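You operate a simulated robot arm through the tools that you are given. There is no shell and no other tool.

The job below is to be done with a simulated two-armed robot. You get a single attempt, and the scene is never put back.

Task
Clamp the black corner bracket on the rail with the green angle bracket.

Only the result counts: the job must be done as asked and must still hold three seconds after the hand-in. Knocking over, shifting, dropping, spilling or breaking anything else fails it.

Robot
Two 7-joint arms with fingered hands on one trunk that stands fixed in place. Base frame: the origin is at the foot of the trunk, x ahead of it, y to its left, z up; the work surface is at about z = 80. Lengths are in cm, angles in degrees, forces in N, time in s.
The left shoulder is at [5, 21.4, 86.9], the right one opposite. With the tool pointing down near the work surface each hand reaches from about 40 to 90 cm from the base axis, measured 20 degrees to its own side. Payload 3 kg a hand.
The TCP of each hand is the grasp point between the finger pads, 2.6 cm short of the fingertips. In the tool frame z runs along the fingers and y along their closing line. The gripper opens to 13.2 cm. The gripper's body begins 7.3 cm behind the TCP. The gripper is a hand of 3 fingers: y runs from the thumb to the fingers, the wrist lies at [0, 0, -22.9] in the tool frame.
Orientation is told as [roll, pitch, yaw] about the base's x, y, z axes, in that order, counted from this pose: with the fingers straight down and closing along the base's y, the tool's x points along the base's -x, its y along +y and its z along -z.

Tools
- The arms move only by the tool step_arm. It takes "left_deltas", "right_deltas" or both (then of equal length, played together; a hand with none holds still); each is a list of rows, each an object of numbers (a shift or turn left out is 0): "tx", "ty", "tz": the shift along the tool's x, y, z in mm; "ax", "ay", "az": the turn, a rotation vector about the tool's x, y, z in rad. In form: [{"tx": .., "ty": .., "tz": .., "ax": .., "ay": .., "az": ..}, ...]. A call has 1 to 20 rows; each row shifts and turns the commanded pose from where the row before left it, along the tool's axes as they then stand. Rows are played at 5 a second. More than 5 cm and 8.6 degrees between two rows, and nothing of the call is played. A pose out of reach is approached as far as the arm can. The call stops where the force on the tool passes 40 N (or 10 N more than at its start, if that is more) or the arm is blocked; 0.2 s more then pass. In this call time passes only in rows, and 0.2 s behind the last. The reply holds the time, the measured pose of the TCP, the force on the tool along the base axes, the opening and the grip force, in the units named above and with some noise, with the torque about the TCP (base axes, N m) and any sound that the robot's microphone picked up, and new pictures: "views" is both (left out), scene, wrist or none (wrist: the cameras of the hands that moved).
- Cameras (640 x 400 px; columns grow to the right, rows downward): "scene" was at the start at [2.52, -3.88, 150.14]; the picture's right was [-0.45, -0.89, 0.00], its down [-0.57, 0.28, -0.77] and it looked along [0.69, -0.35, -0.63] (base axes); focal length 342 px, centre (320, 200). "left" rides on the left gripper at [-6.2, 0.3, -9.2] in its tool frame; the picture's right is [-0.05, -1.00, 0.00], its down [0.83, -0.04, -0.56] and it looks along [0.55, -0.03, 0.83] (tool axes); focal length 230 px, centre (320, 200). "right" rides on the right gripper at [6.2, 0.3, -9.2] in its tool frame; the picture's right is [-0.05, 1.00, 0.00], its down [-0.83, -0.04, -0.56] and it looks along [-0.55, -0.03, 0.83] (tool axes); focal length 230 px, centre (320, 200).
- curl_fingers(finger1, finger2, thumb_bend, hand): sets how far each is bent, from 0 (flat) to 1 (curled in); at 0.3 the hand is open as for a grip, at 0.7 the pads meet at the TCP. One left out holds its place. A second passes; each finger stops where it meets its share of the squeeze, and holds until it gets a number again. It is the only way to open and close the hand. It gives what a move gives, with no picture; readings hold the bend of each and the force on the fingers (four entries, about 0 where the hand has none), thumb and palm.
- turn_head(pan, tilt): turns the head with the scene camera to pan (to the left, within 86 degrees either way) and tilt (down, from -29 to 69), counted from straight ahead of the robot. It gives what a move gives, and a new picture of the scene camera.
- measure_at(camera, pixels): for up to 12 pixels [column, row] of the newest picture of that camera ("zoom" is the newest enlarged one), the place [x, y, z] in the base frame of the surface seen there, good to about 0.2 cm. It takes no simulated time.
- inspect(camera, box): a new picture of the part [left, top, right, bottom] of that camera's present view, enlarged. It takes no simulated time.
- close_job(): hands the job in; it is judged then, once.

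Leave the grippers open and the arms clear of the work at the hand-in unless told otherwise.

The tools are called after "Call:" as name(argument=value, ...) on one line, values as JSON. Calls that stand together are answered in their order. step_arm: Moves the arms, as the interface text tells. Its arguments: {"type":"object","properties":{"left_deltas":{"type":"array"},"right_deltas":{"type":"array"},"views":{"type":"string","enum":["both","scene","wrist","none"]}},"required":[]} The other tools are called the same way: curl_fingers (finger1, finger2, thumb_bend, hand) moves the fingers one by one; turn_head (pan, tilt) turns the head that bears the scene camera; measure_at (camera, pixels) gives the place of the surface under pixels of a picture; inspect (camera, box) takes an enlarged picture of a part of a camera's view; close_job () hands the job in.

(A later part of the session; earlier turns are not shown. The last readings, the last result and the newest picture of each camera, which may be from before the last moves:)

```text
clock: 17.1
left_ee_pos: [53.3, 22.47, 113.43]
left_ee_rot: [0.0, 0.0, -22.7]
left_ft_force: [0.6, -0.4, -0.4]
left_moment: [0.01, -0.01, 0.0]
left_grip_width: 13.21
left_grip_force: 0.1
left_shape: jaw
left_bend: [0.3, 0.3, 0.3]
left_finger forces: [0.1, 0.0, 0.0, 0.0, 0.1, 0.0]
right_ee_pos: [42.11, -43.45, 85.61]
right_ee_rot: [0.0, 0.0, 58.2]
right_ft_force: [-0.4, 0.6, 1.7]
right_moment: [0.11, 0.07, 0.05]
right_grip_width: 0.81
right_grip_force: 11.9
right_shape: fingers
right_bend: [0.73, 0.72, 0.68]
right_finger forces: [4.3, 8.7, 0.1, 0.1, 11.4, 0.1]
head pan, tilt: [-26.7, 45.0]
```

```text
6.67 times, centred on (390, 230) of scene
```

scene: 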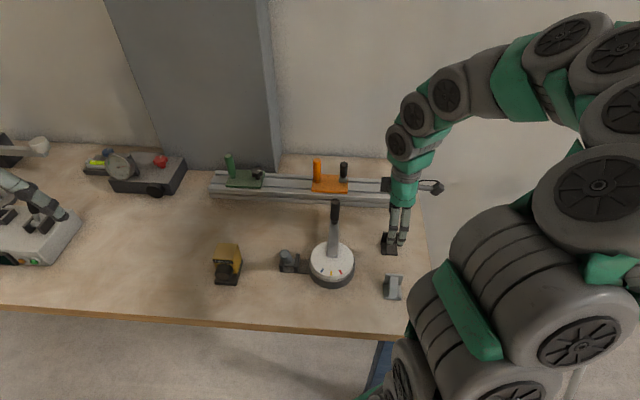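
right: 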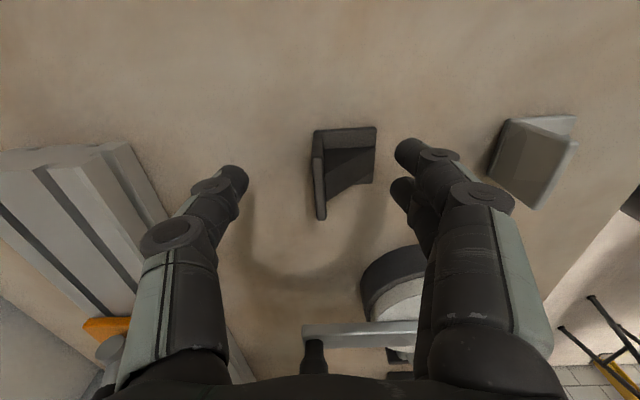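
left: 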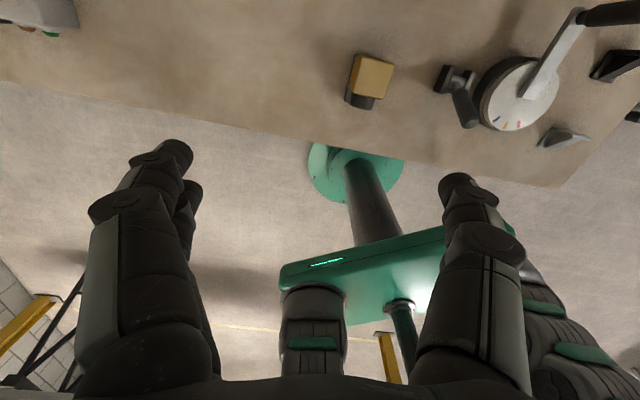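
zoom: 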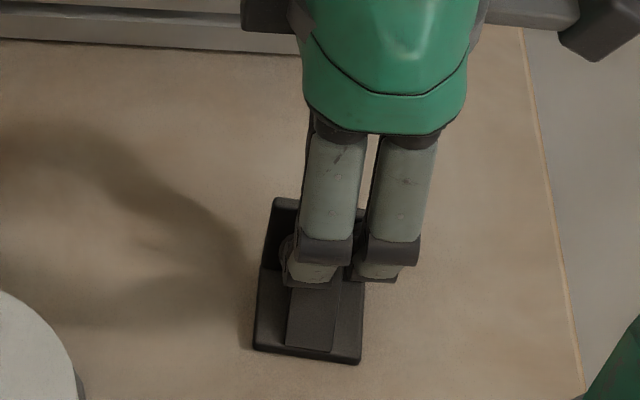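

It's gripped: finger forces 4.3 and 8.7 N, thumb 11.4 N, with the bracket turned a few degrees in the grip. I'll lift 3 cm and check that it holds.

Call:
step_arm(right_deltas=[{"tz": -10}, {"tz": -10}, {"tz": -10}], views="both")

Call:
inspect(camera="right", box=[200, 80, 480, 255])

Call:
inspect(camera="scene", box=[350, 190, 430, 250])

```text
clock: 17.9
left_ee_pos: [53.29, 22.46, 113.28]
left_ee_rot: [0.0, 0.1, -22.5]
left_ft_force: [0.2, -0.6, -0.2]
left_moment: [0.03, -0.02, 0.01]
left_grip_width: 13.18
left_grip_force: 0.0
left_shape: jaw
left_bend: [0.3, 0.3, 0.3]
left_finger forces: [0.0, 0.0, 0.0, 0.0, 0.1, 0.0]
right_ee_pos: [42.21, -43.46, 88.63]
right_ee_rot: [0.0, 0.0, 58.1]
right_ft_force: [-0.4, 0.7, -0.9]
right_moment: [-0.01, -0.03, 0.02]
right_grip_width: 0.84
right_grip_force: 10.1
right_shape: fingers
right_bend: [0.73, 0.73, 0.69]
right_finger forces: [6.5, 4.6, 0.0, 0.0, 9.5, 0.0]
head pan, tilt: [-26.7, 45.0]
```

scene: 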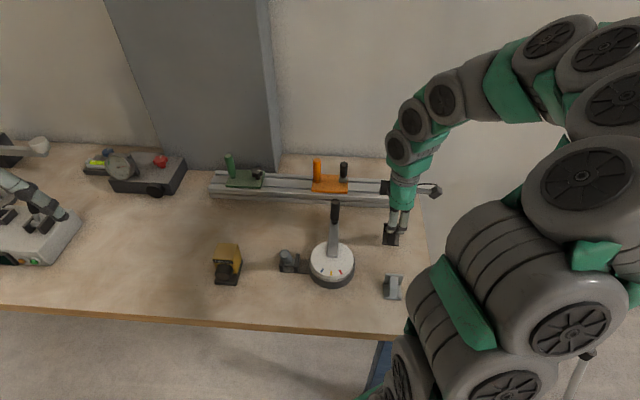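
right: 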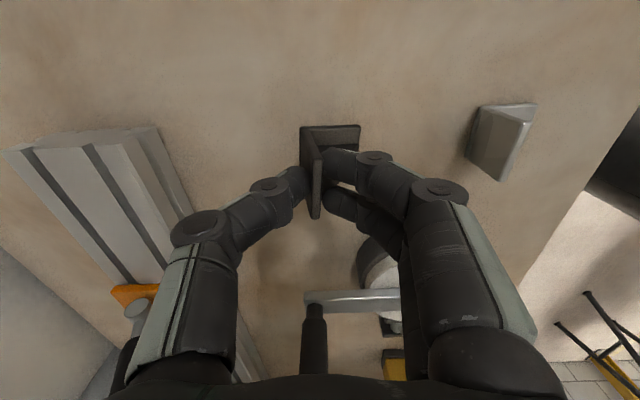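

```text
2.29 times, centred on (340, 168) of right
```

zoom: 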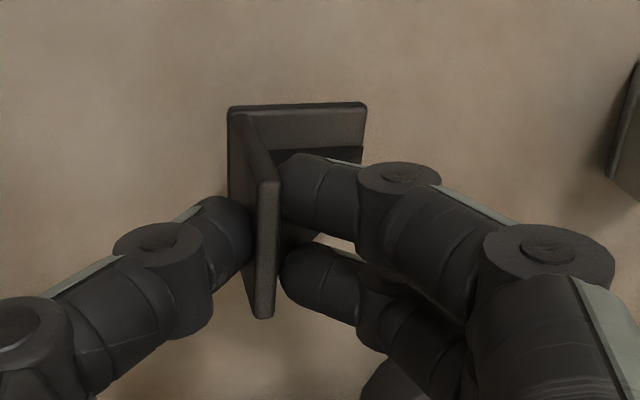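

```text
6.67 times, centred on (390, 220) of scene
```

zoom: 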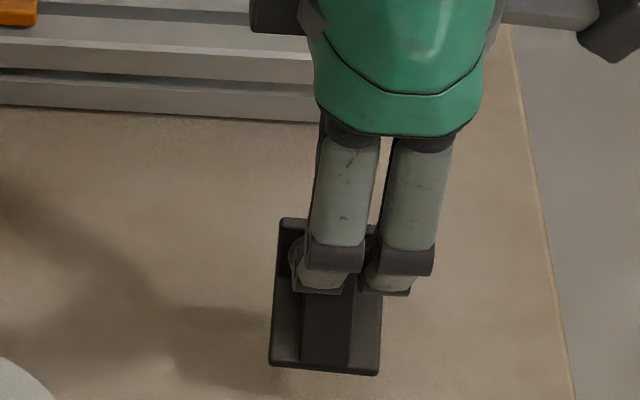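

It's held, though it may have tipped a little in the grip. I'll measure its attitude before carrying it.

Call:
inspect(camera="right", box=[270, 110, 390, 230])

```text
3.33 times, centred on (330, 170) of right
```

zoom: 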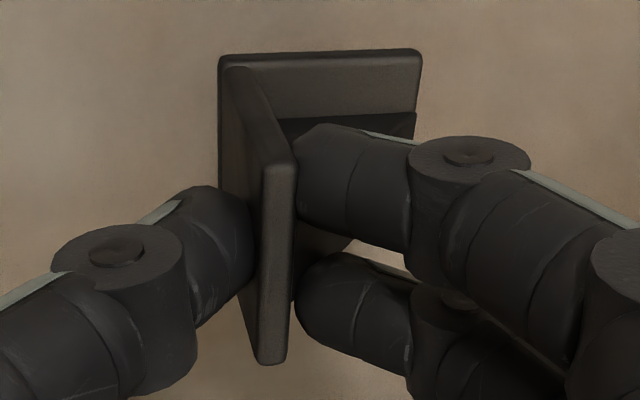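

Call:
measure_at(camera="zoom", pixels=[[278, 180], [271, 355], [268, 180], [290, 180], [228, 70], [240, 75], [415, 58], [410, 100], [290, 65], [235, 100], [340, 90], [258, 350]])

Call:
inspect(camera="scene", box=[370, 220, 410, 250])

Call:
measure_at(camera="zoom", pixels=[[120, 350], [330, 370], [320, 320], [140, 330], [120, 180], [130, 110], [200, 330]])

```text
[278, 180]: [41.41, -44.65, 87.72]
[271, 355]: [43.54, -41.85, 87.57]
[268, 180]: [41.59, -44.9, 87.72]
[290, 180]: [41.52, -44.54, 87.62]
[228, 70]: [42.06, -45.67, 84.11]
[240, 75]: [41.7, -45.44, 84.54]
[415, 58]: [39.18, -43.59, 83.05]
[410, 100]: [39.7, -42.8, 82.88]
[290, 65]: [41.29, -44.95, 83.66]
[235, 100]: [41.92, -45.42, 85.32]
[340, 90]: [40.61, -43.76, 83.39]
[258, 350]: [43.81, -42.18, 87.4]
```

```text
13.33 times, centred on (390, 235) of scene
```

zoom: 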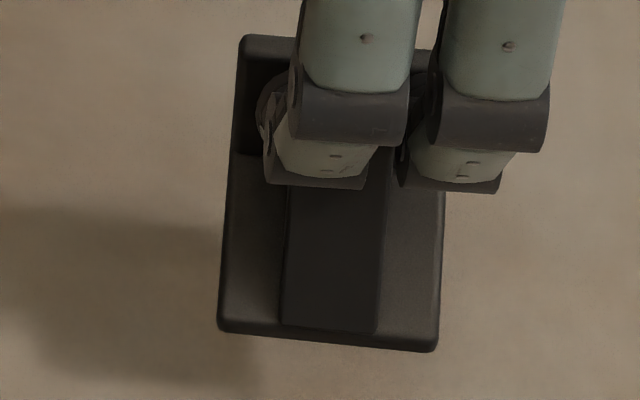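

```text
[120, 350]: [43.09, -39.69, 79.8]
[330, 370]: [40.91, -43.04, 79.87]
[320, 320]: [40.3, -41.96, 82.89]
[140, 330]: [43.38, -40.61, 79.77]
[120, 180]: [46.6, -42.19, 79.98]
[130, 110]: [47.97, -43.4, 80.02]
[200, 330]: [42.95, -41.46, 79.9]
```

The bracket hangs about 13° nose-down and turned about -6° relative to the hand, but it's held firmly (about 10 N). I'll lift to z ≈ 105.5, turn the hand by -84° so the foot will point along the rail toward green, then carry it over the gap.

Call:
step_arm(right_deltas=[{"tz": -25}, {"tz": -25}, {"tz": -25}, {"tz": -25}, {"tz": -25}, {"tz": -25}, {"tz": -20}], views="none")

Call:
step_arm(right_deltas=[{"az": 0.098}, {"az": 0.098}, {"az": 0.098}, {"az": 0.098}, {"az": 0.098}, {"az": 0.098}, {"az": 0.098}, {"az": 0.098}, {"az": 0.098}, {"az": 0.098}, {"az": 0.098}, {"az": 0.098}, {"az": 0.098}, {"az": 0.098}, {"az": 0.098}], views="both")

```text
clock: 19.5
left_ee_pos: [53.28, 22.5, 113.42]
left_ee_rot: [0.0, 0.0, -22.8]
left_ft_force: [0.2, 0.5, -0.2]
left_moment: [0.0, 0.02, -0.01]
left_grip_width: 13.23
left_grip_force: 0.0
left_shape: jaw
left_bend: [0.3, 0.3, 0.3]
left_finger forces: [0.1, 0.0, 0.0, 0.0, 0.0, 0.0]
right_ee_pos: [42.27, -43.6, 105.59]
right_ee_rot: [-0.1, 0.0, 58.1]
right_ft_force: [-0.4, -0.1, -1.0]
right_moment: [0.02, 0.02, 0.01]
right_grip_width: 0.81
right_grip_force: 10.8
right_shape: fingers
right_bend: [0.73, 0.73, 0.69]
right_finger forces: [7.1, 4.6, 0.1, 0.0, 9.2, 0.0]
head pan, tilt: [-26.7, 45.0]
```

```text
clock: 22.7
left_ee_pos: [53.23, 22.58, 113.26]
left_ee_rot: [0.1, 0.0, -22.7]
left_ft_force: [-0.9, 0.3, 0.5]
left_moment: [-0.01, 0.02, -0.03]
left_grip_width: 13.19
left_grip_force: 0.0
left_shape: jaw
left_bend: [0.3, 0.3, 0.3]
left_finger forces: [0.0, 0.0, 0.0, 0.0, 0.0, 0.0]
right_ee_pos: [42.42, -43.6, 105.58]
right_ee_rot: [0.0, 0.0, -26.1]
right_ft_force: [0.9, -0.2, 0.3]
right_moment: [0.02, -0.01, -0.04]
right_grip_width: 0.83
right_grip_force: 10.3
right_shape: fingers
right_bend: [0.73, 0.73, 0.69]
right_finger forces: [7.0, 4.4, 0.1, 0.1, 9.2, 0.0]
head pan, tilt: [-26.7, 45.0]
```

scene: 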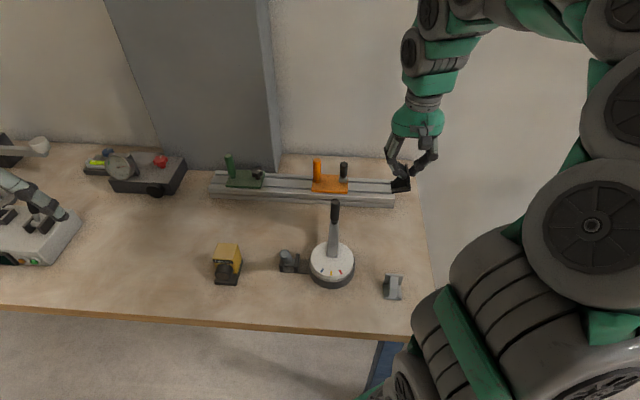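
right: 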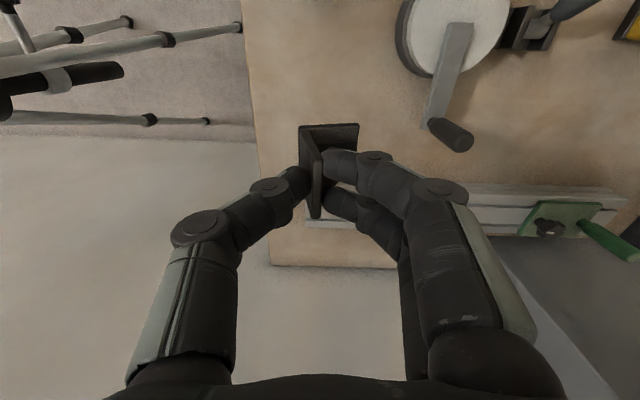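

The hold is steady. Now I'll carry it over the rail at z = 105.5, above all posts, to about (70.8,-27.3).

Call:
step_arm(right_deltas=[{"tx": -13.1, "ty": 19.34}, {"tx": -13.1, "ty": 19.34}, {"tx": -13.1, "ty": 19.34}, {"tx": -13.1, "ty": 19.34}, {"tx": -13.1, "ty": 19.34}, {"tx": -13.1, "ty": 19.34}, {"tx": -13.1, "ty": 19.34}, {"tx": -13.1, "ty": 19.34}, {"tx": -13.1, "ty": 19.34}, {"tx": -13.1, "ty": 19.34}, {"tx": -13.1, "ty": 19.34}, {"tx": -13.1, "ty": 19.34}, {"tx": -13.1, "ty": 19.34}, {"tx": -13.1, "ty": 19.34}], views="both")

Call:
inspect(camera="scene", box=[200, 100, 400, 220])

Call:
inspect(camera="right", box=[220, 90, 460, 240])

```text
clock: 25.7
left_ee_pos: [53.31, 22.57, 113.42]
left_ee_rot: [0.0, 0.0, -22.7]
left_ft_force: [0.0, 0.2, 0.2]
left_moment: [0.0, 0.02, 0.01]
left_grip_width: 13.18
left_grip_force: 0.0
left_shape: jaw
left_bend: [0.3, 0.3, 0.3]
left_finger forces: [0.0, 0.0, 0.0, 0.0, 0.0, 0.0]
right_ee_pos: [70.66, -27.27, 105.56]
right_ee_rot: [0.0, 0.0, -25.9]
right_ft_force: [0.3, -0.3, -1.0]
right_moment: [-0.01, 0.0, -0.03]
right_grip_width: 0.79
right_grip_force: 10.1
right_shape: fingers
right_bend: [0.73, 0.73, 0.69]
right_finger forces: [6.6, 4.3, 0.1, 0.0, 9.0, 0.0]
head pan, tilt: [-26.7, 45.0]
```

scene: 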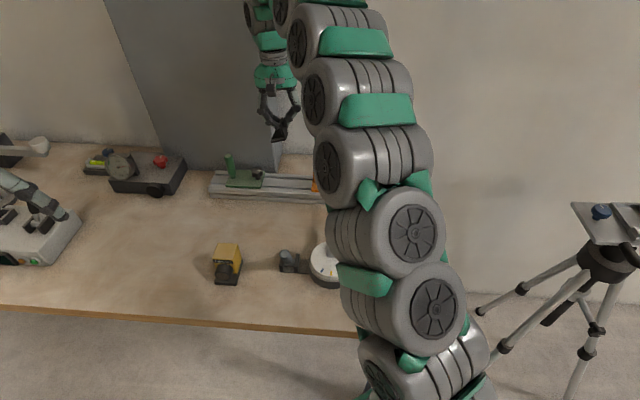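
right: 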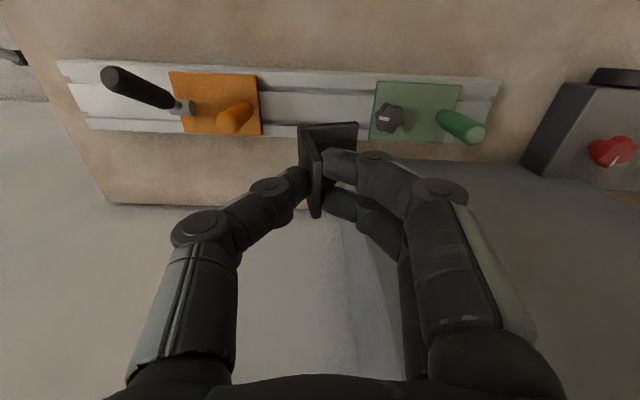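

```text
3.20 times, centred on (300, 160) of scene
```

zoom: 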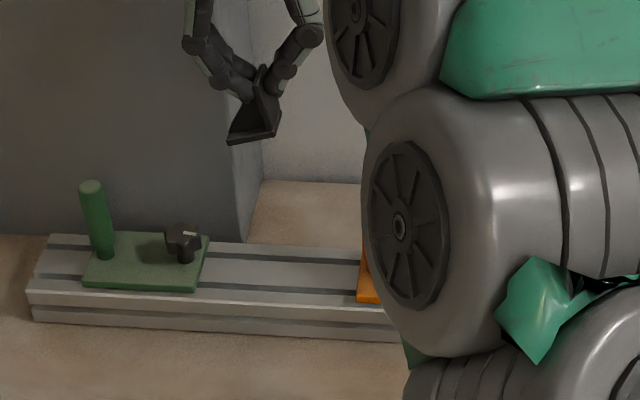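

```text
2.67 times, centred on (340, 165) of right
```

zoom: 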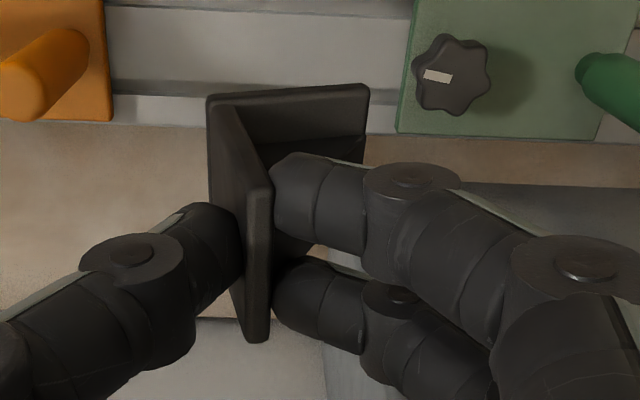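

The bracket is over the gap, foot toward green. I'll shift 1 cm toward green for clearance from the orange post, tilt the hand -0.22 rad about tool x to level the foot, and recheck.

Call:
step_arm(right_deltas=[{"tx": -3, "ty": 10}, {"ax": -0.055}, {"ax": -0.055}, {"ax": -0.055}, {"ax": -0.055}], views="wrist")

Call:
inspect(camera="scene", box=[240, 80, 320, 160])

Call:
inspect(camera="right", box=[220, 90, 460, 240])

Call:
measure_at(camera="zoom", pixels=[[220, 97], [360, 90], [355, 125], [260, 200], [258, 330], [250, 110], [300, 105], [215, 150]])

```text
clock: 26.9
left_ee_pos: [53.34, 22.58, 113.34]
left_ee_rot: [0.0, 0.0, -22.5]
left_ft_force: [0.9, 0.5, 0.6]
left_moment: [-0.02, -0.01, -0.01]
left_grip_width: 13.19
left_grip_force: 0.1
left_shape: jaw
left_bend: [0.3, 0.3, 0.3]
left_finger forces: [0.0, 0.0, 0.1, 0.1, 0.0, 0.0]
right_ee_pos: [71.4, -26.58, 105.53]
right_ee_rot: [12.7, -0.1, -26.0]
right_ft_force: [-1.0, -0.6, -1.7]
right_moment: [-0.01, 0.02, 0.02]
right_grip_width: 0.81
right_grip_force: 9.5
right_shape: fingers
right_bend: [0.73, 0.73, 0.69]
right_finger forces: [6.9, 4.2, 0.0, 0.1, 9.0, 0.1]
head pan, tilt: [-26.7, 45.0]
```

right: 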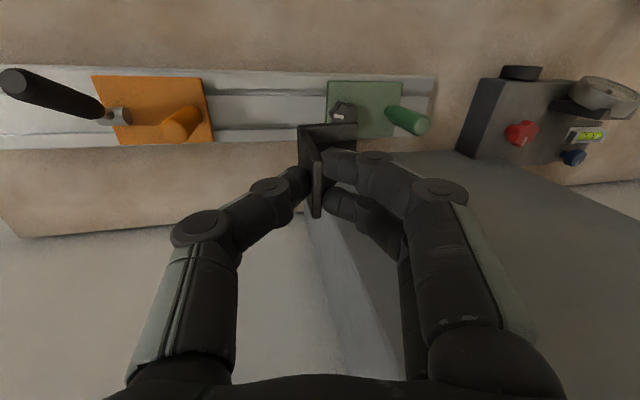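

```text
5.00 times, centred on (280, 120) of scene
```

zoom: 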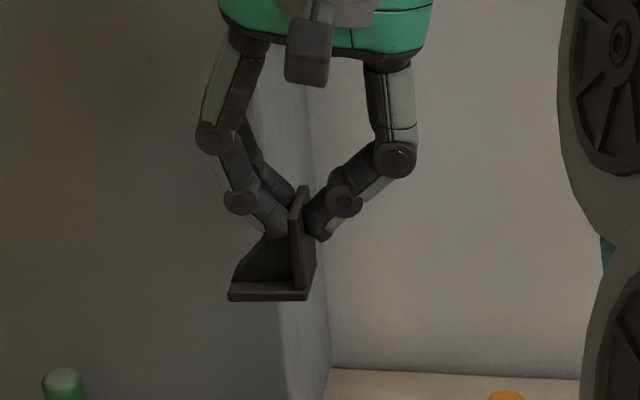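

```text
2.67 times, centred on (340, 165) of right
```

zoom: 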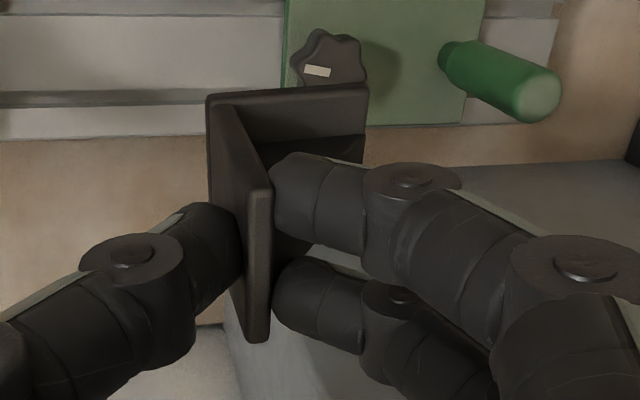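

```text
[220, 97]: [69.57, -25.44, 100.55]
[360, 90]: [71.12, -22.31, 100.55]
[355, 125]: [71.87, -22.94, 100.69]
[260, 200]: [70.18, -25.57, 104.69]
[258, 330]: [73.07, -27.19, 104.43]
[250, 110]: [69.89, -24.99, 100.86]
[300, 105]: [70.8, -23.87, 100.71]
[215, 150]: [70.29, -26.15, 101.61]
```

The foot is level now (foot top at z 100.6 to 100.8) and points along the rail to within a few degrees. I'll turn 0.05 rad to align it and descend straight down to about 2 cm above the rail.

Call:
step_arm(right_deltas=[{"az": 0.05}, {"ty": -4.36, "tz": 19.5}, {"ty": -4.36, "tz": 19.5}, {"ty": -4.36, "tz": 19.5}, {"ty": -4.36, "tz": 19.5}, {"ty": -4.36, "tz": 19.5}, {"ty": -4.36, "tz": 19.5}, {"ty": -4.36, "tz": 19.5}], views="both")

Call:
inspect(camera="scene", box=[200, 100, 340, 210])

Call:
inspect(camera="right", box=[120, 0, 520, 240])

```text
clock: 28.7
left_ee_pos: [53.33, 22.59, 113.34]
left_ee_rot: [0.1, 0.0, -22.6]
left_ft_force: [0.4, -0.3, 0.0]
left_moment: [0.0, -0.02, 0.01]
left_grip_width: 13.21
left_grip_force: 0.0
left_shape: jaw
left_bend: [0.3, 0.3, 0.3]
left_finger forces: [0.0, 0.1, 0.0, 0.1, 0.0, 0.0]
right_ee_pos: [71.03, -26.44, 91.44]
right_ee_rot: [12.6, 0.8, -28.8]
right_ft_force: [1.1, -0.3, -0.7]
right_moment: [0.0, 0.01, 0.02]
right_grip_width: 0.79
right_grip_force: 9.9
right_shape: fingers
right_bend: [0.73, 0.73, 0.69]
right_finger forces: [6.8, 4.2, 0.0, 0.0, 8.8, 0.1]
head pan, tilt: [-26.7, 45.0]
```

scene: 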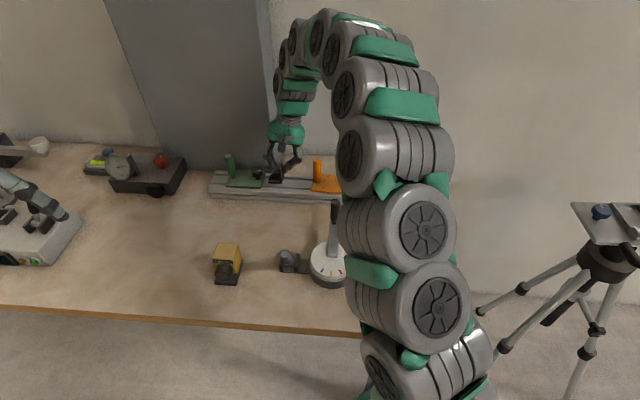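
right: 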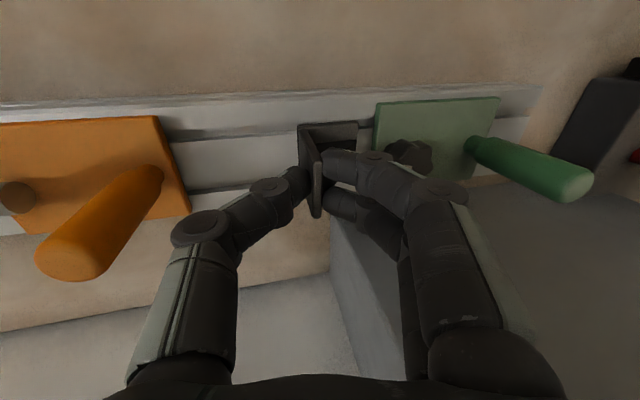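

```text
3.64 times, centred on (270, 155) of scene
```

zoom: 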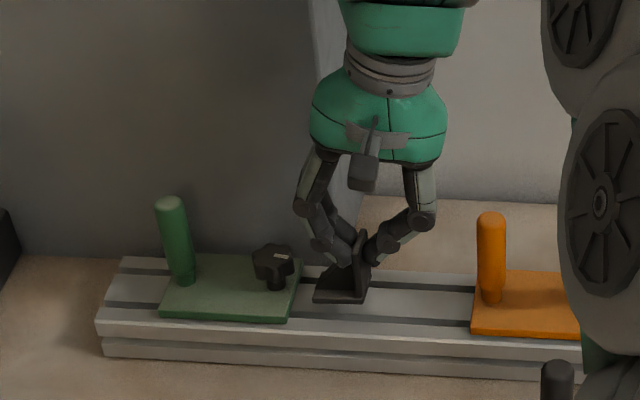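

```text
1.60 times, centred on (320, 120) of right
```

zoom: 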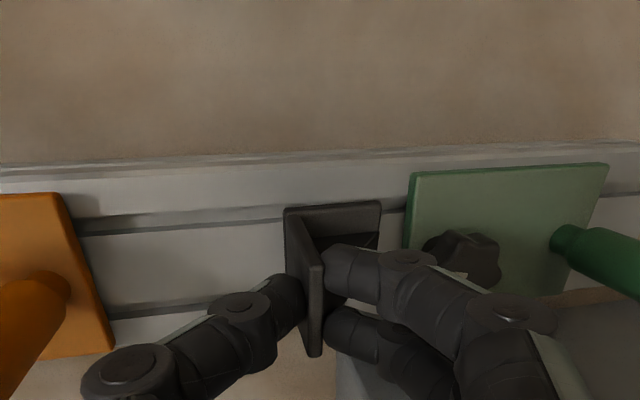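

Call:
measure_at(camera="zoom", pixels=[[292, 212], [376, 206], [372, 238], [340, 212], [312, 280], [316, 350], [412, 200], [408, 240], [470, 250], [436, 245], [60, 200], [110, 340]])

```text
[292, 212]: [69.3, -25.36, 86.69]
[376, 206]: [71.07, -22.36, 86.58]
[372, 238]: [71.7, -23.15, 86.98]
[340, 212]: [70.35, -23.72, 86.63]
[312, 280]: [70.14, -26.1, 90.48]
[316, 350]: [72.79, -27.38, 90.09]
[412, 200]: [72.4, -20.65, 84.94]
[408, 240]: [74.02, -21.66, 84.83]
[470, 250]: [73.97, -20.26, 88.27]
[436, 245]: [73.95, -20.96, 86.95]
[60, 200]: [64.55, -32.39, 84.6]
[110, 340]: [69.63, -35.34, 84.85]
```

The foot bottom is about 2 cm above the rail, spanning s 14.9 to 18.4 and v 72.3 to 76.3, well inside the rail and clear of green's edge at 20.8. I'll lower 16 mm, then go in small steps.

Call:
step_arm(right_deltas=[{"ty": -1.74, "tz": 7.8}, {"ty": -1.74, "tz": 7.8}], views="wrist")

Call:
step_arm(right_deltas=[{"ty": -0.33, "tz": 1.46}, {"ty": -0.33, "tz": 1.46}], views="wrist")

Call:
inspect(camera="scene", box=[240, 130, 320, 200])

```text
clock: 29.3
left_ee_pos: [53.23, 22.54, 113.38]
left_ee_rot: [0.0, -0.1, -22.7]
left_ft_force: [-0.5, 0.8, 0.0]
left_moment: [0.0, 0.02, 0.01]
left_grip_width: 13.2
left_grip_force: 0.0
left_shape: jaw
left_bend: [0.3, 0.3, 0.3]
left_finger forces: [0.0, 0.0, 0.1, 0.0, 0.0, 0.0]
right_ee_pos: [71.11, -26.49, 89.98]
right_ee_rot: [12.6, 0.4, -28.8]
right_ft_force: [-1.1, 0.7, 5.2]
right_moment: [0.07, -0.02, 0.0]
right_grip_width: 0.77
right_grip_force: 12.9
right_shape: fingers
right_bend: [0.73, 0.73, 0.69]
right_finger forces: [6.3, 8.7, 0.0, 0.1, 11.0, 0.1]
head pan, tilt: [-26.7, 45.0]
```

right: 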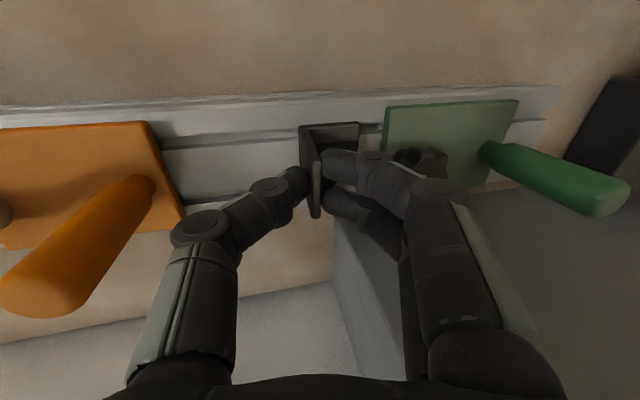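

```text
clock: 29.9
left_ee_pos: [53.31, 22.57, 113.36]
left_ee_rot: [0.1, 0.1, -22.6]
left_ft_force: [-0.2, 0.2, -0.2]
left_moment: [0.04, -0.02, -0.02]
left_grip_width: 13.15
left_grip_force: 0.0
left_shape: jaw
left_bend: [0.3, 0.3, 0.3]
left_finger forces: [0.0, 0.0, 0.1, 0.1, 0.0, 0.1]
right_ee_pos: [71.11, -26.42, 89.56]
right_ee_rot: [12.6, 0.6, -28.8]
right_ft_force: [-3.8, 2.6, 15.1]
right_moment: [0.08, -0.11, 0.0]
right_grip_width: 0.77
right_grip_force: 17.9
right_shape: fingers
right_bend: [0.73, 0.74, 0.69]
right_finger forces: [7.4, 15.6, 0.0, 0.0, 12.5, 0.0]
head pan, tilt: [-26.7, 45.0]
```

right: 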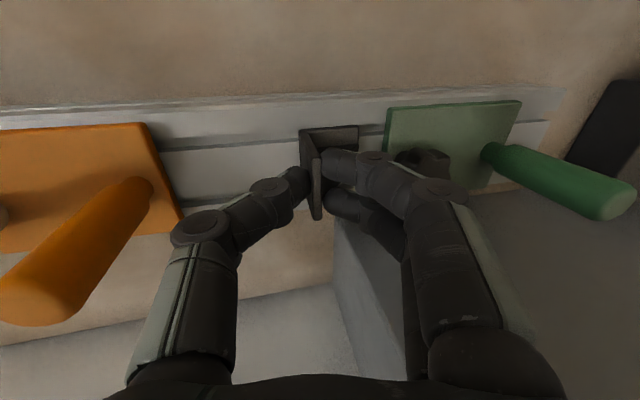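

```text
5.71 times, centred on (280, 165) of scene
```

zoom: 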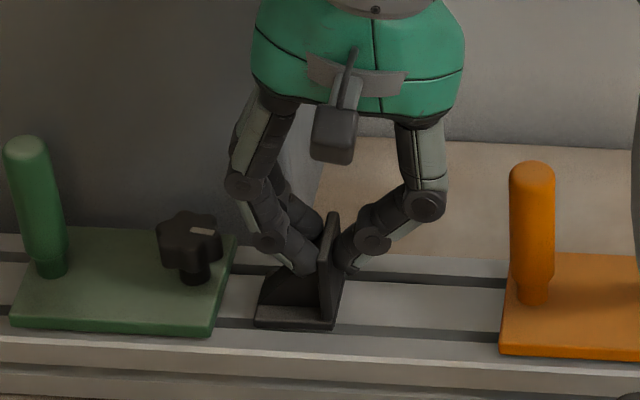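

It's on the rail with 15 N contact force. I'll back up 2 mm to relieve the load, then open the fingers modestly.

Call:
step_arm(right_deltas=[{"ty": 0.5, "tz": -2.2}], views="none")

Call:
curl_fingers(hand="right", finger1=0.67, finger2=0.67, thumb_bend=0.63)

Call:
curl_fingers(hand="right", finger1=0.6, finger2=0.6, thumb_bend=0.57)

Call:
inspect(camera="scene", box=[240, 130, 320, 200])

Call:
inspect(camera="right", box=[220, 90, 460, 240])

```text
clock: 30.3
left_ee_pos: [53.36, 22.46, 113.4]
left_ee_rot: [-0.1, -0.1, -22.6]
left_ft_force: [0.0, -0.4, 0.1]
left_moment: [0.01, -0.02, 0.03]
left_grip_width: 13.18
left_grip_force: 0.1
left_shape: jaw
left_bend: [0.3, 0.3, 0.3]
left_finger forces: [0.1, 0.0, 0.1, 0.0, 0.0, 0.1]
right_ee_pos: [70.99, -26.42, 89.77]
right_ee_rot: [12.4, 0.6, -28.9]
right_ft_force: [0.4, -0.6, 1.5]
right_moment: [-0.03, -0.1, 0.0]
right_grip_width: 0.77
right_grip_force: 11.5
right_shape: fingers
right_bend: [0.73, 0.74, 0.69]
right_finger forces: [5.4, 7.4, 0.0, 0.0, 9.9, 0.0]
head pan, tilt: [-26.7, 45.0]
```

```text
clock: 31.3
left_ee_pos: [53.31, 22.49, 113.34]
left_ee_rot: [0.0, -0.1, -22.6]
left_ft_force: [-0.1, 0.1, -0.7]
left_moment: [-0.01, 0.0, -0.01]
left_grip_width: 13.19
left_grip_force: 0.1
left_shape: jaw
left_bend: [0.3, 0.3, 0.3]
left_finger forces: [0.0, 0.0, 0.1, 0.0, 0.1, 0.1]
right_ee_pos: [71.03, -26.39, 89.78]
right_ee_rot: [12.6, 0.7, -28.8]
right_ft_force: [0.1, -0.3, 0.2]
right_moment: [0.01, 0.02, 0.01]
right_grip_width: 1.89
right_grip_force: 0.0
right_shape: fingers
right_bend: [0.67, 0.67, 0.63]
right_finger forces: [0.0, 0.1, 0.0, 0.0, 0.0, 0.0]
head pan, tilt: [-26.7, 45.0]
```

```text
clock: 32.3
left_ee_pos: [53.4, 22.37, 113.43]
left_ee_rot: [-0.1, 0.0, -22.5]
left_ft_force: [-0.7, 0.5, 0.4]
left_moment: [0.03, 0.01, 0.02]
left_grip_width: 13.17
left_grip_force: 0.2
left_shape: jaw
left_bend: [0.3, 0.3, 0.3]
left_finger forces: [0.1, 0.0, 0.0, 0.0, 0.0, 0.1]
right_ee_pos: [71.08, -26.38, 89.86]
right_ee_rot: [12.5, 0.6, -28.8]
right_ft_force: [0.9, 0.0, 1.4]
right_moment: [-0.02, 0.0, -0.04]
right_grip_width: 4.06
right_grip_force: 0.0
right_shape: fingers
right_bend: [0.6, 0.6, 0.56]
right_finger forces: [0.1, 0.1, 0.1, 0.0, 0.0, 0.1]
head pan, tilt: [-26.7, 45.0]
```

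```text
5.71 times, centred on (280, 165) of scene
```

zoom: 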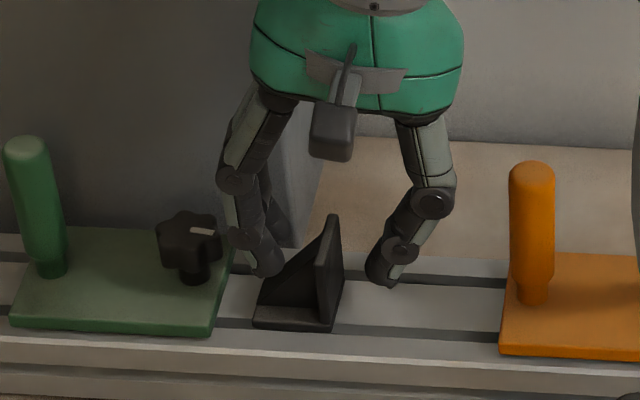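

```text
2.67 times, centred on (340, 165) of right
```

zoom: 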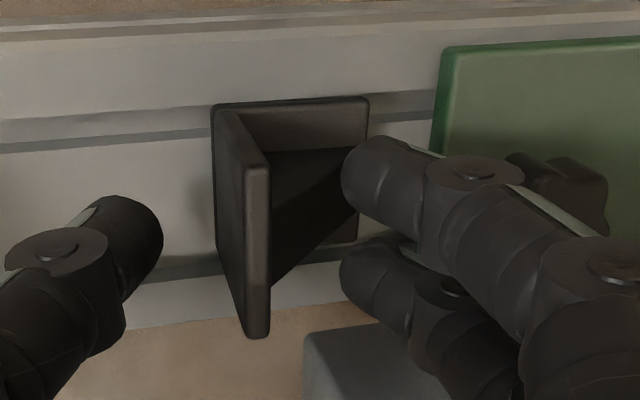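

The black bracket stands free on the rail. I'll lift the right hand straight up to about z = 103 and take the tilt out, then view everything.

Call:
step_arm(right_deltas=[{"ty": 2.2, "tz": -9.8}, {"ty": 4.4, "tz": -19.5}, {"ty": 6.5, "tz": -29.3}, {"ty": 6.5, "tz": -29.3}, {"ty": 8.7, "tz": -39}, {"ax": 0.073}, {"ax": 0.073}, {"ax": 0.074}], views="both")

Call:
inspect(camera="right", box=[160, 60, 480, 260])

Call:
inspect(camera="scene", box=[200, 140, 340, 210])

```text
clock: 34.1
left_ee_pos: [53.32, 22.49, 113.38]
left_ee_rot: [0.0, 0.0, -22.6]
left_ft_force: [0.1, -0.1, -1.2]
left_moment: [-0.01, -0.02, -0.02]
left_grip_width: 13.17
left_grip_force: 0.0
left_shape: jaw
left_bend: [0.3, 0.3, 0.3]
left_finger forces: [0.0, 0.0, 0.0, 0.0, 0.0, 0.0]
right_ee_pos: [71.16, -26.5, 102.91]
right_ee_rot: [-0.1, 0.6, -28.8]
right_ft_force: [0.1, -0.4, 0.6]
right_moment: [0.02, -0.01, 0.01]
right_grip_width: 4.06
right_grip_force: 0.0
right_shape: fingers
right_bend: [0.6, 0.6, 0.56]
right_finger forces: [0.0, 0.1, 0.0, 0.1, 0.0, 0.0]
head pan, tilt: [-26.7, 45.0]
```

scene: 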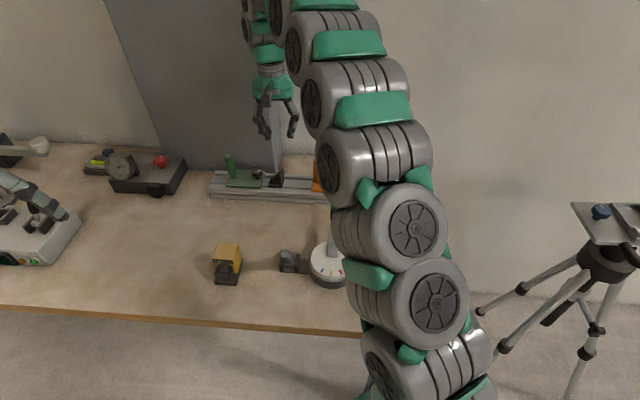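
right: 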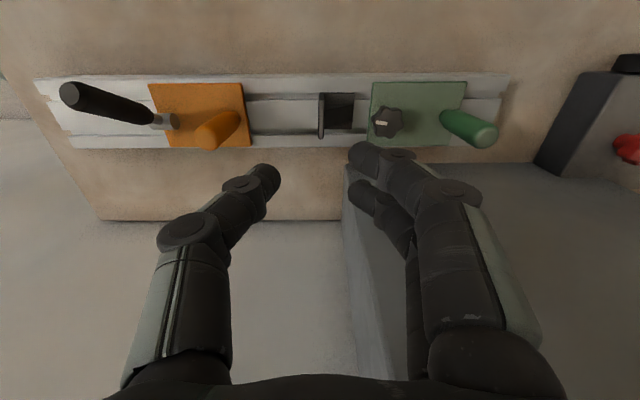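

```text
2.00 times, centred on (320, 160) of right
```

zoom: 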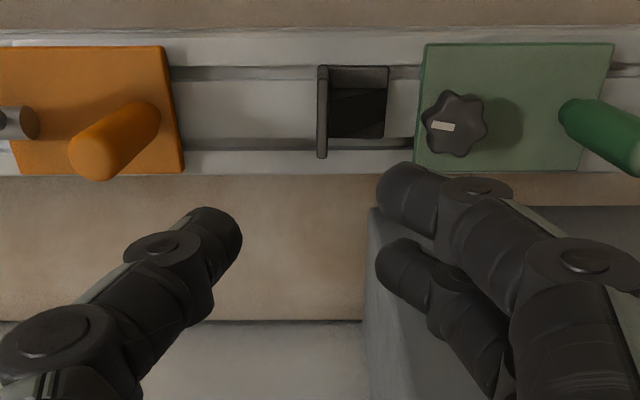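

```text
4.57 times, centred on (270, 175) of scene
```

zoom: 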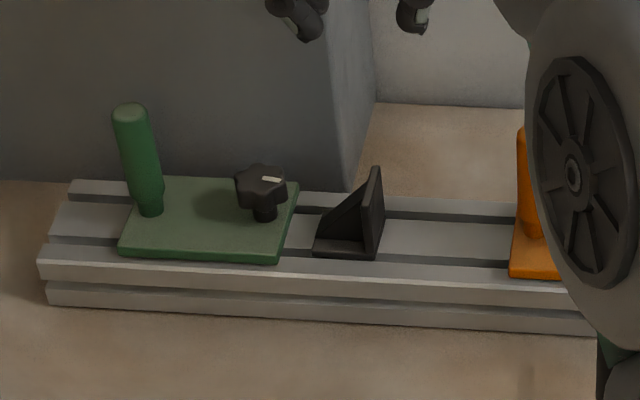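

The bracket sits upright and square on the rail between green and orange. Now I'll measure the green post, the knob and the bracket from the right camera.

Call:
measure_at(camera="right", pixels=[[486, 137], [446, 118], [470, 116], [470, 138], [488, 130], [382, 123], [374, 123], [403, 121], [390, 108], [388, 136], [371, 85], [368, 142]])

Call:
measure_at(camera="right", pixels=[[321, 95], [321, 137], [353, 95], [351, 126], [338, 100], [250, 84], [252, 146], [242, 95], [225, 113], [200, 135], [215, 120], [320, 115]])

Call:
measure_at(camera="zoom", pixels=[[130, 108], [145, 190], [150, 210], [128, 130], [262, 172], [272, 180], [240, 190], [285, 195], [264, 215], [132, 103], [135, 115], [262, 200]])

```text
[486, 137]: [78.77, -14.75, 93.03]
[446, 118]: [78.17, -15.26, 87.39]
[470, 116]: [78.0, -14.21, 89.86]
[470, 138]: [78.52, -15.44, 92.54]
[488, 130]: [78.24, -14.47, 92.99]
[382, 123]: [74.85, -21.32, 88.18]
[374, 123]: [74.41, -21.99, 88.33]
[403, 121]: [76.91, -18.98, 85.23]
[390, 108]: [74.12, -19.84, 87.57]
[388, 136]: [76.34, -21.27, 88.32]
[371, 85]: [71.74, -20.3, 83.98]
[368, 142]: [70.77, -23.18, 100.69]
```

```text
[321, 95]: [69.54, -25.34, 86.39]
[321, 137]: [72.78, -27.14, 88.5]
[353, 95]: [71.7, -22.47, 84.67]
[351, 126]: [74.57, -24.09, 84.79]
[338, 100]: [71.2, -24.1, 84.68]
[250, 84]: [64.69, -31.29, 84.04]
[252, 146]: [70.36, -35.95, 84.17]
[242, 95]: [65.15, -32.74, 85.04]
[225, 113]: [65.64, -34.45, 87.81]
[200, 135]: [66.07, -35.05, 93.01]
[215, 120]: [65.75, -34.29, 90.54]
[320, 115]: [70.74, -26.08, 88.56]
```

```text
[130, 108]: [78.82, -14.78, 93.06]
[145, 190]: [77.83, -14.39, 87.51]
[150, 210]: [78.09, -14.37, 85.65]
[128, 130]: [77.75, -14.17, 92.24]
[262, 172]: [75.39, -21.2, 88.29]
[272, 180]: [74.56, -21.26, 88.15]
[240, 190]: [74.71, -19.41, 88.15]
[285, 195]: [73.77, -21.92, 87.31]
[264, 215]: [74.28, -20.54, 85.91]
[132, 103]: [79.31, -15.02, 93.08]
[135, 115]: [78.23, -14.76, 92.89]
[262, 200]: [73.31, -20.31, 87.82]
```

The green post's axis is at about (78.7,-14.9), top z 93.05. The knob centre is near (74.9,-20.9), top z 88.3. The bracket spans s 15.0 to 18.6. I'll move the right hand above the green post at z ≈ 103 and open it.

Call:
step_arm(right_deltas=[{"az": 0.05}, {"tx": -0.8, "ty": 34.6}, {"tx": -0.8, "ty": 34.6}, {"tx": -0.8, "ty": 34.6}, {"tx": -0.8, "ty": 34.6}], views="none")

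Call:
curl_fingers(hand="right", finger1=0.45, finger2=0.45, thumb_bend=0.45)

Call:
step_arm(right_deltas=[{"tz": 20}, {"tz": 20}], views="both")

Call:
inspect(camera="right", box=[200, 60, 480, 260])

```text
clock: 35.3
left_ee_pos: [53.24, 22.43, 113.39]
left_ee_rot: [0.0, 0.0, -22.7]
left_ft_force: [0.5, 0.7, 1.2]
left_moment: [0.01, -0.01, -0.02]
left_grip_width: 13.19
left_grip_force: 0.0
left_shape: jaw
left_bend: [0.3, 0.3, 0.3]
left_finger forces: [0.1, 0.0, 0.0, 0.0, 0.0, 0.0]
right_ee_pos: [78.57, -14.73, 102.29]
right_ee_rot: [-0.2, 0.6, -31.5]
right_ft_force: [0.4, 0.2, -0.2]
right_moment: [0.02, -0.04, -0.03]
right_grip_width: 4.12
right_grip_force: 0.0
right_shape: fingers
right_bend: [0.6, 0.6, 0.56]
right_finger forces: [0.1, 0.1, 0.0, 0.0, 0.1, 0.0]
right hand out of reach, approached as far as the arm can: row 5
head pan, tilt: [-26.7, 45.0]
```

```text
clock: 36.3
left_ee_pos: [53.3, 22.55, 113.36]
left_ee_rot: [0.0, 0.0, -22.6]
left_ft_force: [0.2, -0.4, -1.2]
left_moment: [-0.01, 0.02, 0.0]
left_grip_width: 13.23
left_grip_force: 0.0
left_shape: jaw
left_bend: [0.3, 0.3, 0.3]
left_finger forces: [0.0, 0.1, 0.0, 0.0, 0.1, 0.1]
right_ee_pos: [78.63, -14.77, 102.32]
right_ee_rot: [0.1, 0.7, -31.7]
right_ft_force: [0.6, 0.6, 0.1]
right_moment: [-0.02, 0.01, 0.0]
right_grip_width: 8.39
right_grip_force: 0.0
right_shape: fingers
right_bend: [0.45, 0.45, 0.45]
right_finger forces: [0.0, 0.0, 0.1, 0.0, 0.0, 0.1]
head pan, tilt: [-26.7, 45.0]
```

```text
clock: 36.9
left_ee_pos: [53.22, 22.53, 113.36]
left_ee_rot: [0.0, 0.0, -22.6]
left_ft_force: [-0.1, 0.9, 1.3]
left_moment: [-0.01, -0.01, -0.02]
left_grip_width: 13.18
left_grip_force: 0.1
left_shape: jaw
left_bend: [0.3, 0.3, 0.3]
left_finger forces: [0.1, 0.1, 0.1, 0.0, 0.0, 0.1]
right_ee_pos: [78.41, -14.73, 98.31]
right_ee_rot: [0.0, 0.6, -31.6]
right_ft_force: [0.2, 0.1, 1.1]
right_moment: [0.0, -0.02, 0.04]
right_grip_width: 8.41
right_grip_force: 0.1
right_shape: fingers
right_bend: [0.45, 0.45, 0.45]
right_finger forces: [0.0, 0.0, 0.0, 0.0, 0.1, 0.1]
head pan, tilt: [-26.7, 45.0]
```

scene: 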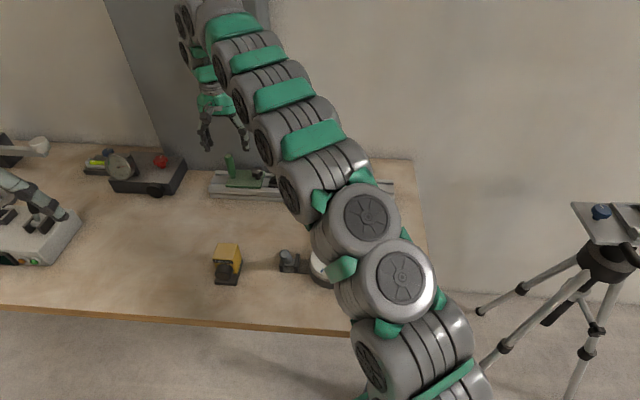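
right: 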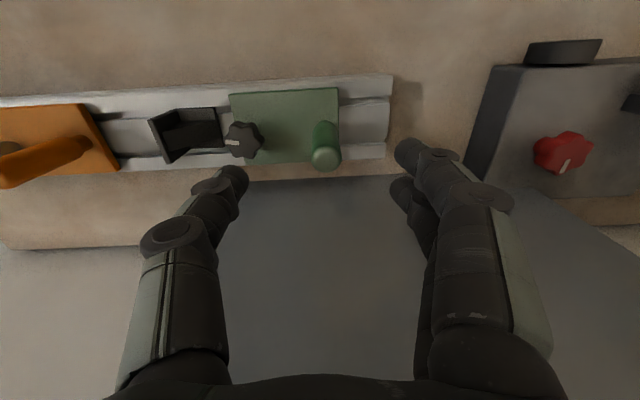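

```text
2.00 times, centred on (340, 160) of right
```

zoom: 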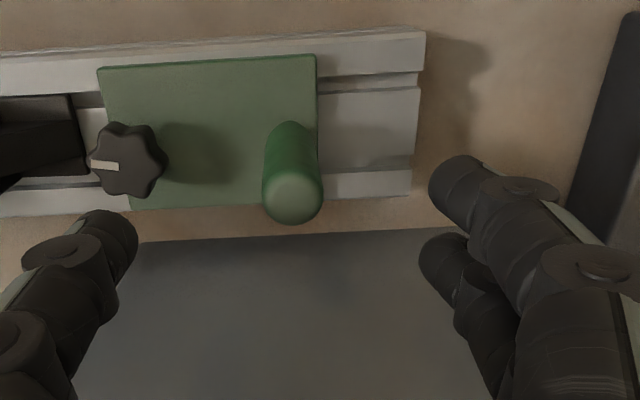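

The hand is centred on the post to within 3 mm. I'll narrow the opening to 0.5 so the thumb stays clear of the knob, lower to z ≈ 92, and close on the post.

Call:
curl_fingers(hand="right", finger1=0.5, finger2=0.5, thumb_bend=0.52)

Call:
step_arm(right_deltas=[{"tx": -2, "tz": 20}, {"tz": 20}, {"tz": 12}, {"tz": 10}], views="both")

Call:
inspect(camera="scene", box=[180, 110, 280, 210])

Call:
inspect(camera="right", box=[200, 60, 480, 260])

```text
clock: 37.9
left_ee_pos: [53.21, 22.39, 113.43]
left_ee_rot: [-0.1, 0.0, -22.6]
left_ft_force: [0.2, -0.1, 0.5]
left_moment: [-0.03, 0.01, 0.02]
left_grip_width: 13.19
left_grip_force: 0.1
left_shape: jaw
left_bend: [0.3, 0.3, 0.3]
left_finger forces: [0.0, 0.1, 0.0, 0.0, 0.1, 0.0]
right_ee_pos: [78.49, -14.76, 98.24]
right_ee_rot: [0.0, 0.7, -31.6]
right_ft_force: [0.8, -0.3, -0.1]
right_moment: [0.0, 0.01, 0.01]
right_grip_width: 6.51
right_grip_force: 0.0
right_shape: fingers
right_bend: [0.5, 0.5, 0.52]
right_finger forces: [0.0, 0.0, 0.1, 0.0, 0.0, 0.0]
head pan, tilt: [-26.7, 45.0]
```

```text
clock: 38.9
left_ee_pos: [53.27, 22.43, 113.37]
left_ee_rot: [-0.1, 0.0, -22.6]
left_ft_force: [-0.4, -0.2, -0.6]
left_moment: [0.01, 0.01, 0.01]
left_grip_width: 13.16
left_grip_force: 0.1
left_shape: jaw
left_bend: [0.3, 0.3, 0.3]
left_finger forces: [0.0, 0.1, 0.0, 0.0, 0.1, 0.0]
right_ee_pos: [78.55, -14.91, 92.16]
right_ee_rot: [0.0, 0.6, -31.6]
right_ft_force: [0.2, 0.1, 0.1]
right_moment: [0.01, 0.0, 0.0]
right_grip_width: 6.49
right_grip_force: 0.1
right_shape: fingers
right_bend: [0.5, 0.5, 0.52]
right_finger forces: [0.0, 0.1, 0.0, 0.0, 0.0, 0.0]
head pan, tilt: [-26.7, 45.0]
```

scene: 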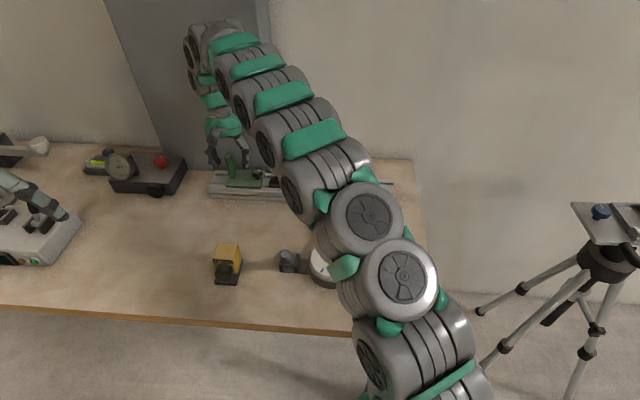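
right: 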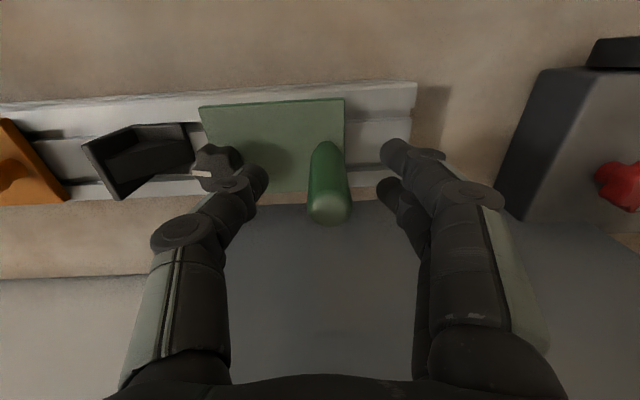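

```text
4.00 times, centred on (230, 160) of scene
```

zoom: 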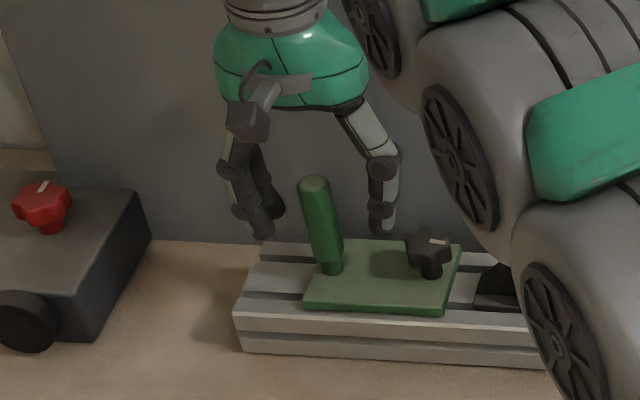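

```text
2.00 times, centred on (340, 160) of right
```

zoom: 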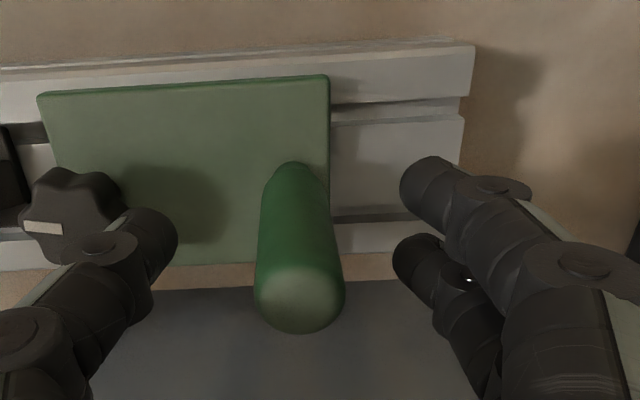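

The post is between the thumb and fingers. Closing on it.

Call:
curl_fingers(hand="right", finger1=0.75, finger2=0.75, thumb_bend=0.75)

Call:
inspect(camera="right", box=[200, 60, 480, 260])

```text
clock: 39.9
left_ee_pos: [53.31, 22.42, 113.38]
left_ee_rot: [0.0, 0.0, -22.6]
left_ft_force: [0.0, -0.1, 0.0]
left_moment: [-0.01, -0.01, 0.02]
left_grip_width: 13.2
left_grip_force: 0.1
left_shape: jaw
left_bend: [0.3, 0.3, 0.3]
left_finger forces: [0.1, 0.0, 0.0, 0.0, 0.1, 0.0]
right_ee_pos: [78.46, -14.92, 92.16]
right_ee_rot: [-0.1, 0.6, -31.5]
right_ft_force: [2.2, 6.1, -11.3]
right_moment: [0.08, -0.01, 0.01]
right_grip_width: 1.35
right_grip_force: 13.3
right_shape: fingers
right_bend: [0.7, 0.65, 0.68]
right_finger forces: [7.3, 8.9, 0.0, 0.0, 9.4, 0.0]
head pan, tilt: [-26.7, 45.0]
```

```text
2.00 times, centred on (340, 160) of right
```

zoom: 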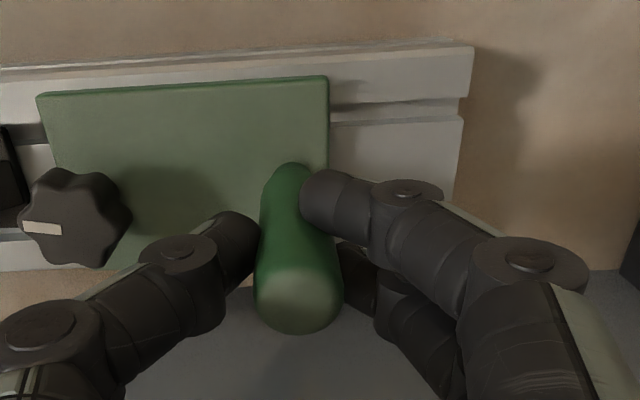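

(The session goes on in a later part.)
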